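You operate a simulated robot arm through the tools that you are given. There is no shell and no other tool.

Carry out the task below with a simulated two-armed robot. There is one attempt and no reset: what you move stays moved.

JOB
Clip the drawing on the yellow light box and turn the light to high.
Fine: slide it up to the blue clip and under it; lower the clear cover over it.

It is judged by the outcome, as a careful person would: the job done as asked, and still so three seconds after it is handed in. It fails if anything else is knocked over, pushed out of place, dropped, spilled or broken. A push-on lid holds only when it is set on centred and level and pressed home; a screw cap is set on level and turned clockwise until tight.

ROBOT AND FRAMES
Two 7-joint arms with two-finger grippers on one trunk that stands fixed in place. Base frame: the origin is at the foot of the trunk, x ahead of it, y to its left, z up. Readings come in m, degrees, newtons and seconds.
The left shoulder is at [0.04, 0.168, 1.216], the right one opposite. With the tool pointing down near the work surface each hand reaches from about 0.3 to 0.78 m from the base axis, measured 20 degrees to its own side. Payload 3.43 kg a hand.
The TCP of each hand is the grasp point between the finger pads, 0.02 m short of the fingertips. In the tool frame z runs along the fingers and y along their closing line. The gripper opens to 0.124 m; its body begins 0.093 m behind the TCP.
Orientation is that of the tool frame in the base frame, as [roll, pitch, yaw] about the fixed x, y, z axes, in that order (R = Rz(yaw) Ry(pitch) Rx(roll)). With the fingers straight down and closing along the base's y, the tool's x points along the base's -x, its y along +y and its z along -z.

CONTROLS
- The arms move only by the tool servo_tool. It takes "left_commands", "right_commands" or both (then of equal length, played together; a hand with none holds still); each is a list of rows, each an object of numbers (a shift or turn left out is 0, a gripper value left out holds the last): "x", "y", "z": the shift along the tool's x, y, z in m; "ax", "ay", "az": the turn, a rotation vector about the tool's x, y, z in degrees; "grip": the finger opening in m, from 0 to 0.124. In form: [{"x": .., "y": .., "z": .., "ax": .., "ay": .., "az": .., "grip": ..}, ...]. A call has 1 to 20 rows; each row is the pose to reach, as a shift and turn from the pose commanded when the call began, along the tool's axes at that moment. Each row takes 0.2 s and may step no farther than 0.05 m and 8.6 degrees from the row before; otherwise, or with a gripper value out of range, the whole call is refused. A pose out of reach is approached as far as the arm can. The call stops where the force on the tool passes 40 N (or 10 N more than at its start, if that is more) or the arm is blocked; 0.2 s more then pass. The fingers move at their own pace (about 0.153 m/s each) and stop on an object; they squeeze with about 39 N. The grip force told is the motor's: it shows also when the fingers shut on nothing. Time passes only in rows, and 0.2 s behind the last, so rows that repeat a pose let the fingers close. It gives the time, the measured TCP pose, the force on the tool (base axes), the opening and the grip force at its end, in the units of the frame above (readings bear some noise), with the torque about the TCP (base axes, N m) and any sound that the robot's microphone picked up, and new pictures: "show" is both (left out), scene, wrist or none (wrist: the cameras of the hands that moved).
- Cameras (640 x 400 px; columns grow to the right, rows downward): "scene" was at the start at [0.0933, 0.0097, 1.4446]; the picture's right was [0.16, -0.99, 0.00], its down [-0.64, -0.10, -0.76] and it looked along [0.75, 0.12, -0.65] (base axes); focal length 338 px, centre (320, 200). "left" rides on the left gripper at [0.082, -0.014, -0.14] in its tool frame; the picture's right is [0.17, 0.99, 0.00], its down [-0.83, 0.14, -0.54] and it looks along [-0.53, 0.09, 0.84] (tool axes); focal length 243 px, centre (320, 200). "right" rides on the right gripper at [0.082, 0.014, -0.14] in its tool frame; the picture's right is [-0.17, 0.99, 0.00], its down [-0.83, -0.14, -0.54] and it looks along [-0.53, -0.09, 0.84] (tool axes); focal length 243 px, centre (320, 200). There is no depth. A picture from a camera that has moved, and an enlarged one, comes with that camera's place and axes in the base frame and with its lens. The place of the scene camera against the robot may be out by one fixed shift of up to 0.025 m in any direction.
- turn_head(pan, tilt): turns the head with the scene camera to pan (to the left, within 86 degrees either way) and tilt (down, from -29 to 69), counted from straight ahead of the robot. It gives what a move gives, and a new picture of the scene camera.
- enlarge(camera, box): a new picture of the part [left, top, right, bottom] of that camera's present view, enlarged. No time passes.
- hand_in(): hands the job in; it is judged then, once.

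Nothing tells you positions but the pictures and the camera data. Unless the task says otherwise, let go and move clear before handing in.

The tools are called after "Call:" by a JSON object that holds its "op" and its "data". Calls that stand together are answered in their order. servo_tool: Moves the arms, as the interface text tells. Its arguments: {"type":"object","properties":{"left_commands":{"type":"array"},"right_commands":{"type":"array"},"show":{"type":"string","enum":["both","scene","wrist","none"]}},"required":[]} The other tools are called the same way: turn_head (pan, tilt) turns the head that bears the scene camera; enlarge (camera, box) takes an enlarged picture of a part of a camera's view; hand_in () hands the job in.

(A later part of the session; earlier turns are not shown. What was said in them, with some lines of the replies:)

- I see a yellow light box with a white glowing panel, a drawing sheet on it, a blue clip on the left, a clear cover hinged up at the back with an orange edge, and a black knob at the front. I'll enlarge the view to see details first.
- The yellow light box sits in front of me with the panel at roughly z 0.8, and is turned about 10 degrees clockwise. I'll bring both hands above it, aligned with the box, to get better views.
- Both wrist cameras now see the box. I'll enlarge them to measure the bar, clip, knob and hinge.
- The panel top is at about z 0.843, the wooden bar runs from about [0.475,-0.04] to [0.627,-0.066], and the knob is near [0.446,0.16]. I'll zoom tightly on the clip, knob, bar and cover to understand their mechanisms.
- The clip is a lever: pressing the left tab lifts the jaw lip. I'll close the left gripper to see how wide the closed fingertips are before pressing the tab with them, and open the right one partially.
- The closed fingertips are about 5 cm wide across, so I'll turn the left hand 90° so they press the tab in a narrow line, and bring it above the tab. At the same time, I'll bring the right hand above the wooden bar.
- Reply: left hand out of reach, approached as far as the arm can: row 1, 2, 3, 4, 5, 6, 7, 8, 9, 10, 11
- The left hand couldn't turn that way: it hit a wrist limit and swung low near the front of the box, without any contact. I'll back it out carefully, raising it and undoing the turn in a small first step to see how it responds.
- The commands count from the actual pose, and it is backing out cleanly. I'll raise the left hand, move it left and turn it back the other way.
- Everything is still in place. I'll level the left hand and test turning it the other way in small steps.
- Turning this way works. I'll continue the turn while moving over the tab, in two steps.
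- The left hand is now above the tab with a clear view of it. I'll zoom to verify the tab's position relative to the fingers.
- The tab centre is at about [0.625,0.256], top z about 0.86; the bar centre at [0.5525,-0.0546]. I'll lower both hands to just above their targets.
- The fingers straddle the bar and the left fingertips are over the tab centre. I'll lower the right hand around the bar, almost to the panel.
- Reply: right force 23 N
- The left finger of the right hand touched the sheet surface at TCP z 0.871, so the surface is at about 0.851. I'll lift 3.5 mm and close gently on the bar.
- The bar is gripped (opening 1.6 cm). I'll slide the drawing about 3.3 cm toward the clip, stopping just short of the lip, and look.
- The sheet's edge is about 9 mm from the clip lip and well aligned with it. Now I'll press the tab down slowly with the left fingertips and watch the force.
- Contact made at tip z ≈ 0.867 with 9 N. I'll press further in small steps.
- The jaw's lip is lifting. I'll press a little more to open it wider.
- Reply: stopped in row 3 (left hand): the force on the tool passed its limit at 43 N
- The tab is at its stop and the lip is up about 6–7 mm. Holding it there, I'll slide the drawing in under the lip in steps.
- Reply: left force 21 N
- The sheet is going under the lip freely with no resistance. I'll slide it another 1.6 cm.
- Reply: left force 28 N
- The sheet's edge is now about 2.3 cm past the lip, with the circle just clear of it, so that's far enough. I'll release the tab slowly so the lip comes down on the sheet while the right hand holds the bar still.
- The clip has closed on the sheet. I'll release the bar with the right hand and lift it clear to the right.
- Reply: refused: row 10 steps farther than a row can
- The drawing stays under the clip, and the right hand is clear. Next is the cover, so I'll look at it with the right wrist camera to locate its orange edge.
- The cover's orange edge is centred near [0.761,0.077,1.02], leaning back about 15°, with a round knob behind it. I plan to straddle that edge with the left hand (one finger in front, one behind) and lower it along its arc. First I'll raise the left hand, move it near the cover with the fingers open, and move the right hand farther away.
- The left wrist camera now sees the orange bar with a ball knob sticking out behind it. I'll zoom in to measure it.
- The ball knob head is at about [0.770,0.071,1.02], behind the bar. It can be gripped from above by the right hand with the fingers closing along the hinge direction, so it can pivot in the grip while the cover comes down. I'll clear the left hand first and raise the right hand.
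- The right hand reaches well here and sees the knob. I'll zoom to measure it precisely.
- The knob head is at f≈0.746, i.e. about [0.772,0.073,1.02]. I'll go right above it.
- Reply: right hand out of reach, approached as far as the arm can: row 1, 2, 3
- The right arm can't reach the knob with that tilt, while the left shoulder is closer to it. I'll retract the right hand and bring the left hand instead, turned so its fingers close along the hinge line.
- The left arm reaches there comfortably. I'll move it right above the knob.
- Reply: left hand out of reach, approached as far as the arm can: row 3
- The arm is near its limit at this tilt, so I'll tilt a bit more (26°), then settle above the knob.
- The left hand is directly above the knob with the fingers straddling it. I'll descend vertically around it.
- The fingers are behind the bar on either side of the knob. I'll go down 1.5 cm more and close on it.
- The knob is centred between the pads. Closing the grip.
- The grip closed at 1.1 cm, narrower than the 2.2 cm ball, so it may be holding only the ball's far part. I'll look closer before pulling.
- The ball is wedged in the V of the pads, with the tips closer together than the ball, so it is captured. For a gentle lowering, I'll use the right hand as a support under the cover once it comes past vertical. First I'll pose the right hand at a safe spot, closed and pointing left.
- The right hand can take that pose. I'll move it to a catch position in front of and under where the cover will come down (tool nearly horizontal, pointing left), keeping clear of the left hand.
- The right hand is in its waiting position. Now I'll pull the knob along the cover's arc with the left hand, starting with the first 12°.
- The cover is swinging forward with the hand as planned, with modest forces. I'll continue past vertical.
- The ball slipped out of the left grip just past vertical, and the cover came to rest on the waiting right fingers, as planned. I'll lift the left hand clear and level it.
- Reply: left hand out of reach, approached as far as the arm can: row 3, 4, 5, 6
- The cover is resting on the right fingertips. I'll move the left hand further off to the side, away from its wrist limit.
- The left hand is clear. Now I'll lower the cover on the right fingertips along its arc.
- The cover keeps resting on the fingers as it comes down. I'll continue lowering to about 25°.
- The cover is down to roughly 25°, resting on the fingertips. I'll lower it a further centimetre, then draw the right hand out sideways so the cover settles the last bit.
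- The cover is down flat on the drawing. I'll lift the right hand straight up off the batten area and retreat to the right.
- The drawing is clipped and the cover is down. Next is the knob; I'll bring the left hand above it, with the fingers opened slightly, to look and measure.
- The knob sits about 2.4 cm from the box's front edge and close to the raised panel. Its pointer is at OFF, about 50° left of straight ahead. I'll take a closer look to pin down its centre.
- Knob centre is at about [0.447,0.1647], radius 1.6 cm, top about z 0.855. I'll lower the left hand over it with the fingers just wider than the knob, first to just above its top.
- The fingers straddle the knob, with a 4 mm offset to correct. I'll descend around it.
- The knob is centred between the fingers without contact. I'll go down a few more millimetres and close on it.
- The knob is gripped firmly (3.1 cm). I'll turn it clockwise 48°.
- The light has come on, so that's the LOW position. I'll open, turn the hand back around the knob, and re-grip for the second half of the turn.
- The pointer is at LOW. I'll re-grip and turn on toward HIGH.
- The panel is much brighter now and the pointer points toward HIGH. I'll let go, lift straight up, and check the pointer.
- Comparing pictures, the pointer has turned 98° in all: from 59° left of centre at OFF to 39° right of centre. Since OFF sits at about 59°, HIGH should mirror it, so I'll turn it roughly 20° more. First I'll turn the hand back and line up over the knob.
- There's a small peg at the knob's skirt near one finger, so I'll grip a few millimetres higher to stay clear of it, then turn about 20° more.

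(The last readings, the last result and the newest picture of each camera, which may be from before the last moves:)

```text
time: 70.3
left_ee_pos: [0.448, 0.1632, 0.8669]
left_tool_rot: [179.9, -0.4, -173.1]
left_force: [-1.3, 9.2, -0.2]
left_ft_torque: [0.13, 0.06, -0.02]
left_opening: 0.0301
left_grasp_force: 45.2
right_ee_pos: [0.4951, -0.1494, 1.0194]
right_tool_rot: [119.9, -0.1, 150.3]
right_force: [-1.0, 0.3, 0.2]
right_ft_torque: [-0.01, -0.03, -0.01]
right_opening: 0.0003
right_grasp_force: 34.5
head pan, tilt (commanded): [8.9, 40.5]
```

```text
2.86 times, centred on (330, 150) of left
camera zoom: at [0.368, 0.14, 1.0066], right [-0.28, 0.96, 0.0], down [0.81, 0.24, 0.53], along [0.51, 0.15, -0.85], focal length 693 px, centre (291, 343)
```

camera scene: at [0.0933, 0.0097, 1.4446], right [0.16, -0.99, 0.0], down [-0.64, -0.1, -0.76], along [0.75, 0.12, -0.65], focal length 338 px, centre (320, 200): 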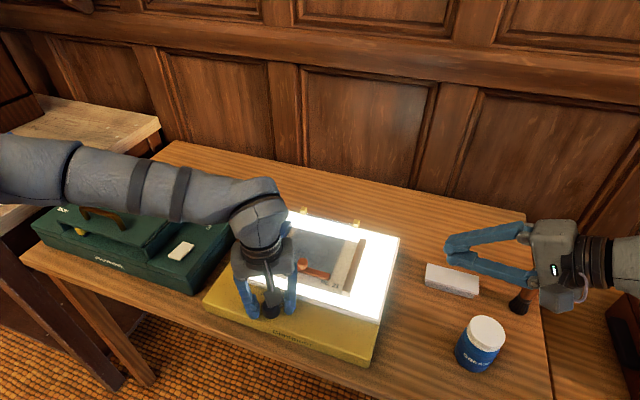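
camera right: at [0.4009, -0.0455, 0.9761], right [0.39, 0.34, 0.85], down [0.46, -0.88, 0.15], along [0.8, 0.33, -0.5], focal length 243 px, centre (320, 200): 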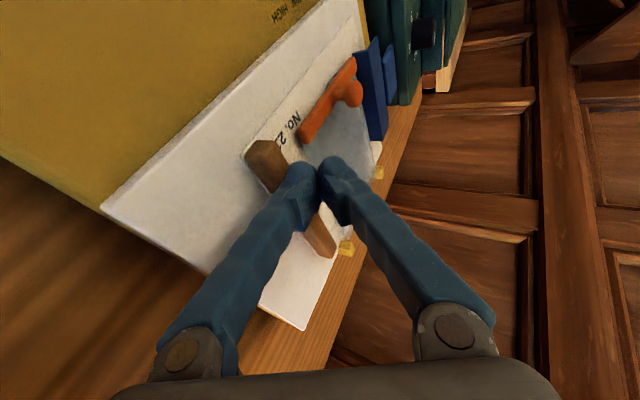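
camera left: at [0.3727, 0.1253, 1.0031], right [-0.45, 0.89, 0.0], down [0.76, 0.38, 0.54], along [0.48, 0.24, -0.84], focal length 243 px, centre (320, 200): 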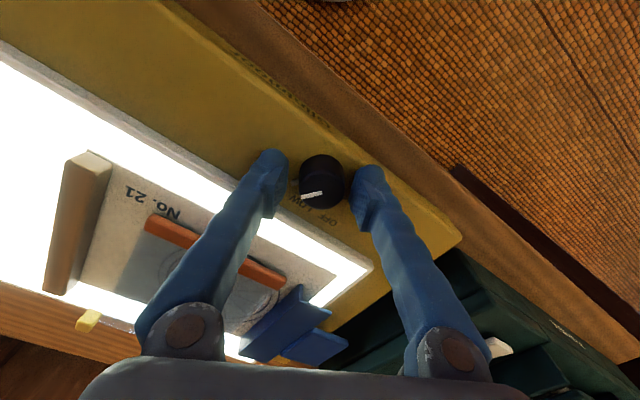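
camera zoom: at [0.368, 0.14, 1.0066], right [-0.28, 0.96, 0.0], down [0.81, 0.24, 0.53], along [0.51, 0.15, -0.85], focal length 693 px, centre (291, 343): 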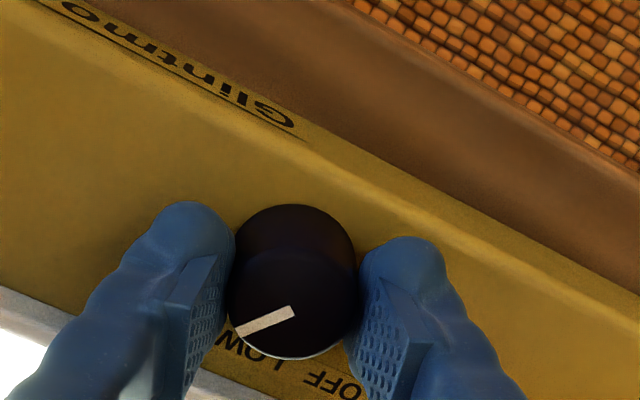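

Call:
{"op": "servo_tool", "data": {"left_commands": [{"y": 0.001, "az": 4}, {"y": 0.001, "az": 8}, {"y": 0.001, "az": 12}, {"y": 0.001, "az": 16}, {"y": 0.001, "az": 20}], "show": "scene"}}

Call:
{"op": "enlarge", "data": {"camera": "left", "box": [230, 80, 430, 220]}}

Call:
{"op": "enlarge", "data": {"camera": "scene", "box": [220, 230, 330, 340]}}

```text
time: 71.5
left_ee_pos: [0.4481, 0.1634, 0.8673]
left_tool_rot: [-179.9, -0.3, 166.8]
left_force: [-6.5, 0.5, 6.9]
left_ft_torque: [-0.04, -0.17, -0.03]
left_opening: 0.0305
left_grasp_force: 44.9
right_ee_pos: [0.4943, -0.1498, 1.0188]
right_tool_rot: [119.9, -0.2, 150.2]
right_force: [0.6, 0.9, 0.1]
right_ft_torque: [-0.01, 0.01, 0.03]
right_opening: 0.0
right_grasp_force: 34.5
head pan, tilt (commanded): [8.9, 40.5]
camera scene: at [0.0927, 0.0097, 1.4446], right [0.16, -0.99, 0.0], down [-0.64, -0.1, -0.76], along [0.75, 0.12, -0.65], focal length 338 px, centre (320, 200)
```

scene: 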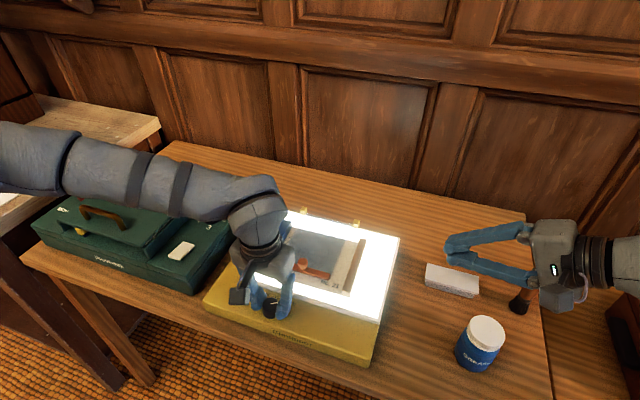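

```text
2.86 times, centred on (330, 150) of left
camera zoom: at [0.3647, 0.169, 1.0066], right [0.06, 1.0, 0.0], down [0.84, -0.05, 0.53], along [0.53, -0.04, -0.85], focal length 693 px, centre (291, 343)
```

zoom: 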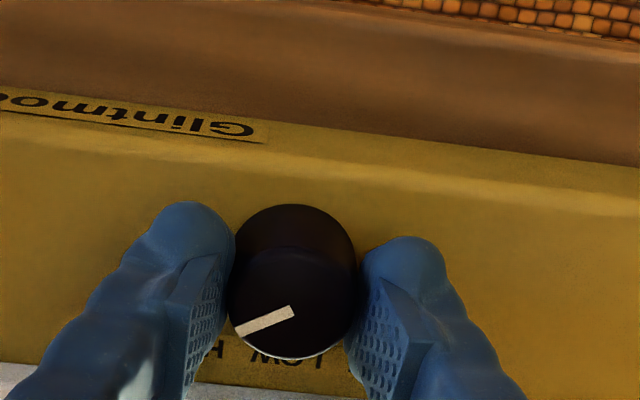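

```text
3.64 times, centred on (275, 285) of scene
camera zoom: at [0.0927, 0.0097, 1.4446], right [0.16, -0.99, 0.0], down [-0.64, -0.1, -0.76], along [0.75, 0.12, -0.65], focal length 1230 px, centre (484, -109)
```

zoom: 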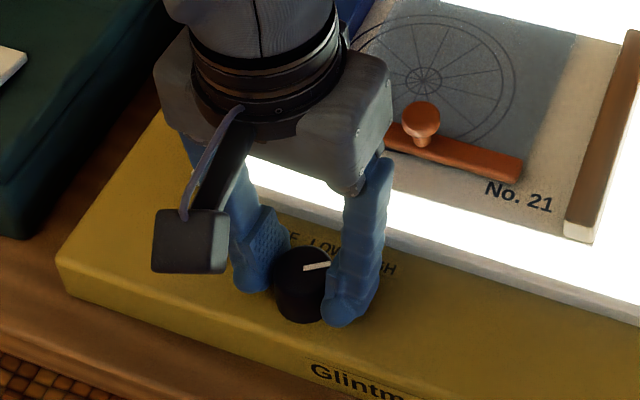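

The knob followed the hand to about 59° right of centre, mirroring OFF, and the light is still bright. I'll release, lift clear and check.

Call:
{"op": "servo_tool", "data": {"left_commands": [{"grip": 0.036}, {"grip": 0.044}, {"grip": 0.046}, {"z": -0.02, "grip": 0.046}, {"z": -0.05}, {"z": -0.09}, {"z": -0.13}, {"x": 0.0, "y": 0.04, "z": -0.16}, {"x": 0.0, "y": 0.08, "z": -0.18}, {"y": 0.12, "z": -0.19}]}}

Call:
{"op": "enlarge", "data": {"camera": "scene", "box": [240, 270, 310, 340]}}

Call:
{"op": "enlarge", "data": {"camera": "scene", "box": [220, 190, 420, 340]}}

```text
time: 73.7
left_ee_pos: [0.4768, 0.2809, 1.0602]
left_tool_rot: [179.9, -0.3, 166.8]
left_force: [-0.8, -0.8, 0.7]
left_ft_torque: [0.03, -0.01, 0.02]
left_opening: 0.0459
left_grasp_force: 0.0
right_ee_pos: [0.4951, -0.1505, 1.0199]
right_tool_rot: [119.9, -0.2, 150.3]
right_force: [-0.8, 0.2, 0.3]
right_ft_torque: [0.03, -0.02, 0.0]
right_opening: 0.0
right_grasp_force: 34.5
head pan, tilt (commanded): [8.9, 40.5]
camera scene: at [0.0927, 0.0087, 1.4446], right [0.15, -0.99, 0.0], down [-0.64, -0.1, -0.76], along [0.75, 0.12, -0.65], focal length 338 px, centre (320, 200)
camera left: at [0.3937, 0.2862, 1.1989], right [0.06, 1.0, 0.0], down [0.84, -0.05, 0.53], along [0.53, -0.03, -0.85], focal length 243 px, centre (320, 200)
```

scene: 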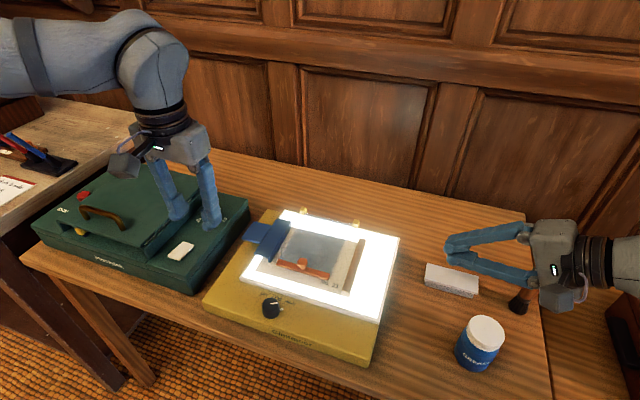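
left: 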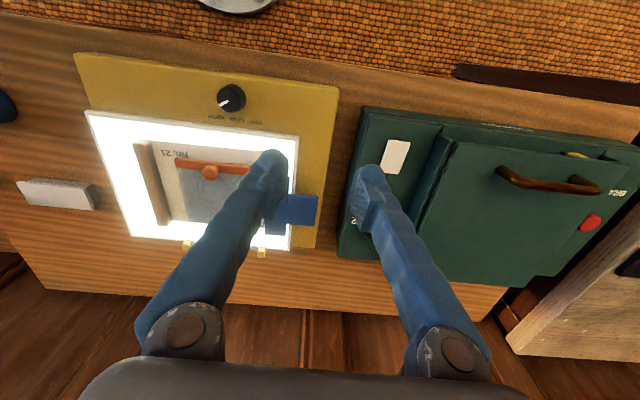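

```text
5.71 times, centred on (275, 305) of scene
camera zoom: at [0.0927, 0.0087, 1.4446], right [0.15, -0.99, 0.0], down [-0.64, -0.1, -0.76], along [0.75, 0.12, -0.65], focal length 1933 px, centre (577, -400)
```

zoom: 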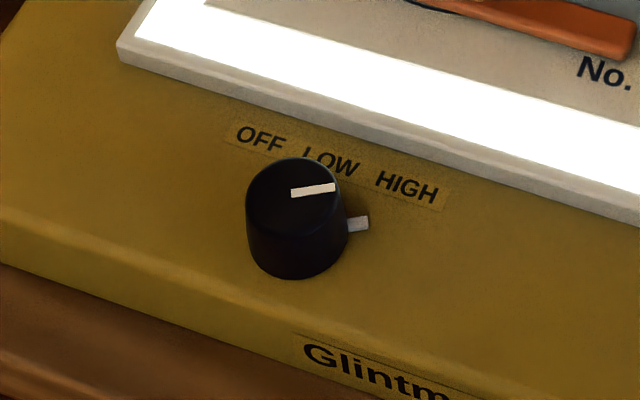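

```text
2.67 times, centred on (320, 265) of scene
camera zoom: at [0.0927, 0.0087, 1.4446], right [0.15, -0.99, 0.0], down [-0.64, -0.1, -0.76], along [0.75, 0.12, -0.65], focal length 902 px, centre (320, 27)
```

zoom: 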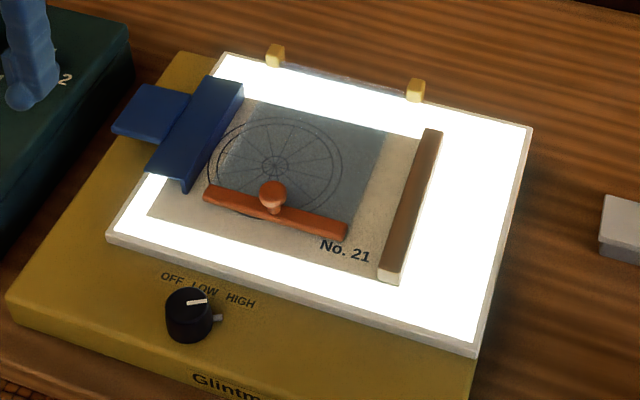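

The pointer now mirrors the OFF position on the HIGH side, and the panel is at full brightness. I'll check the clip, the sheet and the cover closely before handing in.

Call:
{"op": "enlarge", "data": {"camera": "scene", "box": [235, 205, 325, 285]}}

Call:
{"op": "enlarge", "data": {"camera": "scene", "box": [270, 200, 380, 300]}}

Call:
{"op": "enlarge", "data": {"camera": "left", "box": [60, 60, 340, 270]}}

```text
5.00 times, centred on (280, 245) of scene
camera zoom: at [0.0927, 0.0087, 1.4446], right [0.15, -0.99, 0.0], down [-0.64, -0.1, -0.76], along [0.75, 0.12, -0.65], focal length 1692 px, centre (520, -25)
```

zoom: 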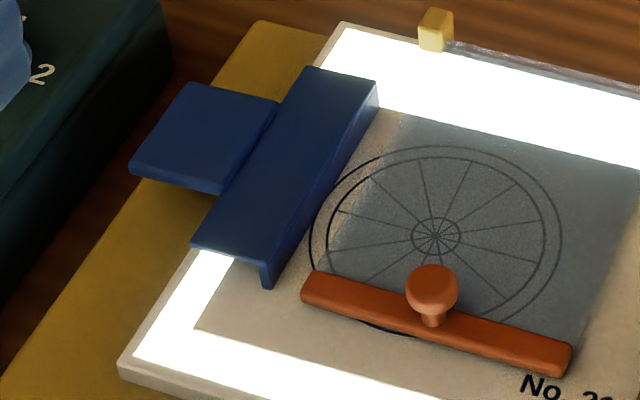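

```text
4.00 times, centred on (325, 250) of scene
camera zoom: at [0.0927, 0.0087, 1.4446], right [0.15, -0.99, 0.0], down [-0.64, -0.1, -0.76], along [0.75, 0.12, -0.65], focal length 1353 px, centre (300, 0)
```

zoom: 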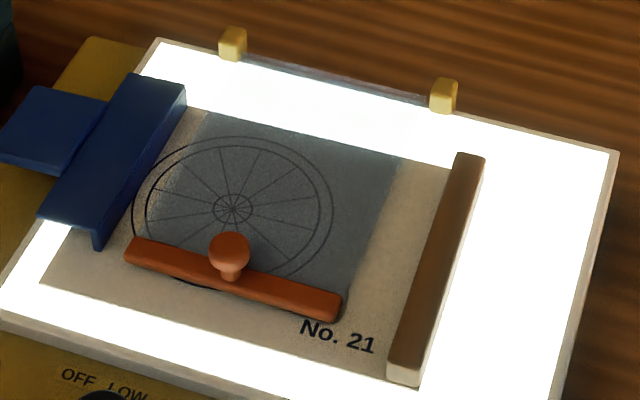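

```text
1.90 times, centred on (200, 165) of left
camera zoom: at [0.3937, 0.2862, 1.1989], right [0.06, 1.0, 0.0], down [0.84, -0.05, 0.53], along [0.53, -0.03, -0.85], focal length 462 px, centre (549, 267)
```

zoom: 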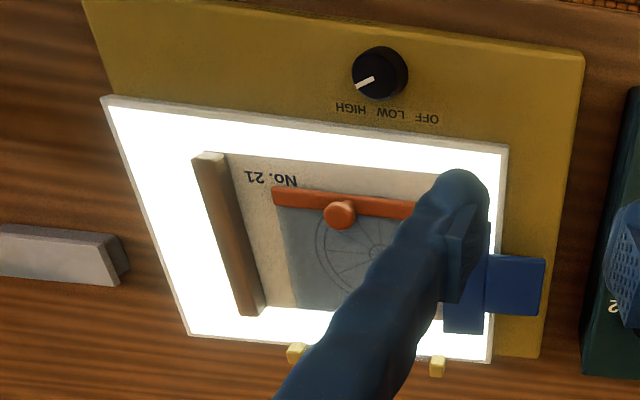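

The sheet lies under the clip lip, the cover is flat over it, and the knob points to HIGH with the panel fully lit. I'll raise both hands well clear and take a last look.

Call:
{"op": "servo_tool", "data": {"left_commands": [{"x": 0.02, "y": 0.02, "z": -0.03}, {"x": 0.05, "y": 0.03, "z": -0.06}, {"x": 0.08, "y": 0.03, "z": -0.08}, {"x": 0.1, "y": 0.03, "z": -0.09}, {"x": 0.1, "y": 0.03, "z": -0.09}], "right_commands": [{"z": -0.03}, {"z": -0.06}, {"z": -0.09}, {"z": -0.11}, {"z": -0.11}], "show": "scene"}}

Call:
{"op": "enlarge", "data": {"camera": "scene", "box": [200, 190, 420, 370]}}

```text
time: 74.9
left_ee_pos: [0.3819, 0.3038, 1.1191]
left_tool_rot: [179.8, -0.1, 167.5]
left_force: [0.9, -0.7, 0.0]
left_ft_torque: [0.0, 0.06, 0.01]
left_opening: 0.0463
left_grasp_force: 0.0
left hand out of reach, approached as far as the arm can: row 1, 2, 3, 4, 5
right_ee_pos: [0.4459, -0.2317, 1.0742]
right_tool_rot: [119.9, 0.0, 150.3]
right_force: [0.2, -0.2, -0.1]
right_ft_torque: [0.0, 0.01, 0.01]
right_opening: 0.0
right_grasp_force: 34.6
head pan, tilt (commanded): [8.9, 40.5]
camera scene: at [0.0935, 0.0093, 1.4446], right [0.16, -0.99, 0.0], down [-0.64, -0.1, -0.76], along [0.75, 0.12, -0.65], focal length 338 px, centre (320, 200)
```

scene: 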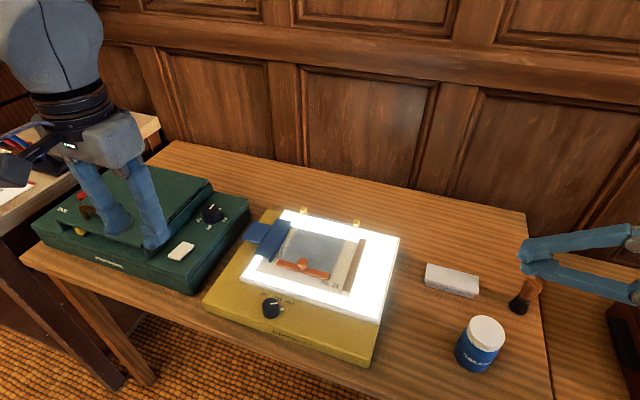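

```text
2.22 times, centred on (310, 280) of scene
camera zoom: at [0.0935, 0.0093, 1.4446], right [0.16, -0.99, 0.0], down [-0.64, -0.1, -0.76], along [0.75, 0.12, -0.65], focal length 752 px, centre (342, 22)
```

zoom: 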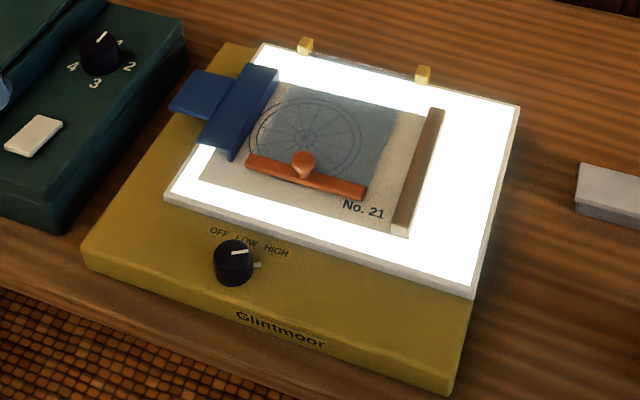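

The drawing is held under the blue clip, the clear cover is down over it, and the light is on HIGH. Everything else is where it was and both hands are clear, so I'm handing in.

Call:
{"op": "hand_in", "data": {}}

```text
The job is handed in.
```

I handed the job in with the drawing clipped on the yellow light box, the clear cover down over it, and the light turned to high.

- **Clip:** I pressed the blue tab, slid the drawing in until its edge was about 2 cm past the lip, and let the clip close on it.
- **Cover:** The cover slipped out of the left hand just past vertical and dropped onto the right hand, which was waiting under it. The right hand lowered it most of the way, and the edge dropped the last 5 cm or so onto the drawing. It looks flat, and the drawing did not appear to shift.
- **Light:** The knob had no stop I could feel at HIGH. I set the pointer to mirror where it sat at OFF, about 60° to the other side. That is slightly past the HIGH label, and the panel is much brighter than it was on LOW.

Early on, the left arm hit a wrist limit and swung low near the front of the box, but I saw no sign of contact. Nothing else on the table looks moved, and both hands were clear at the end.
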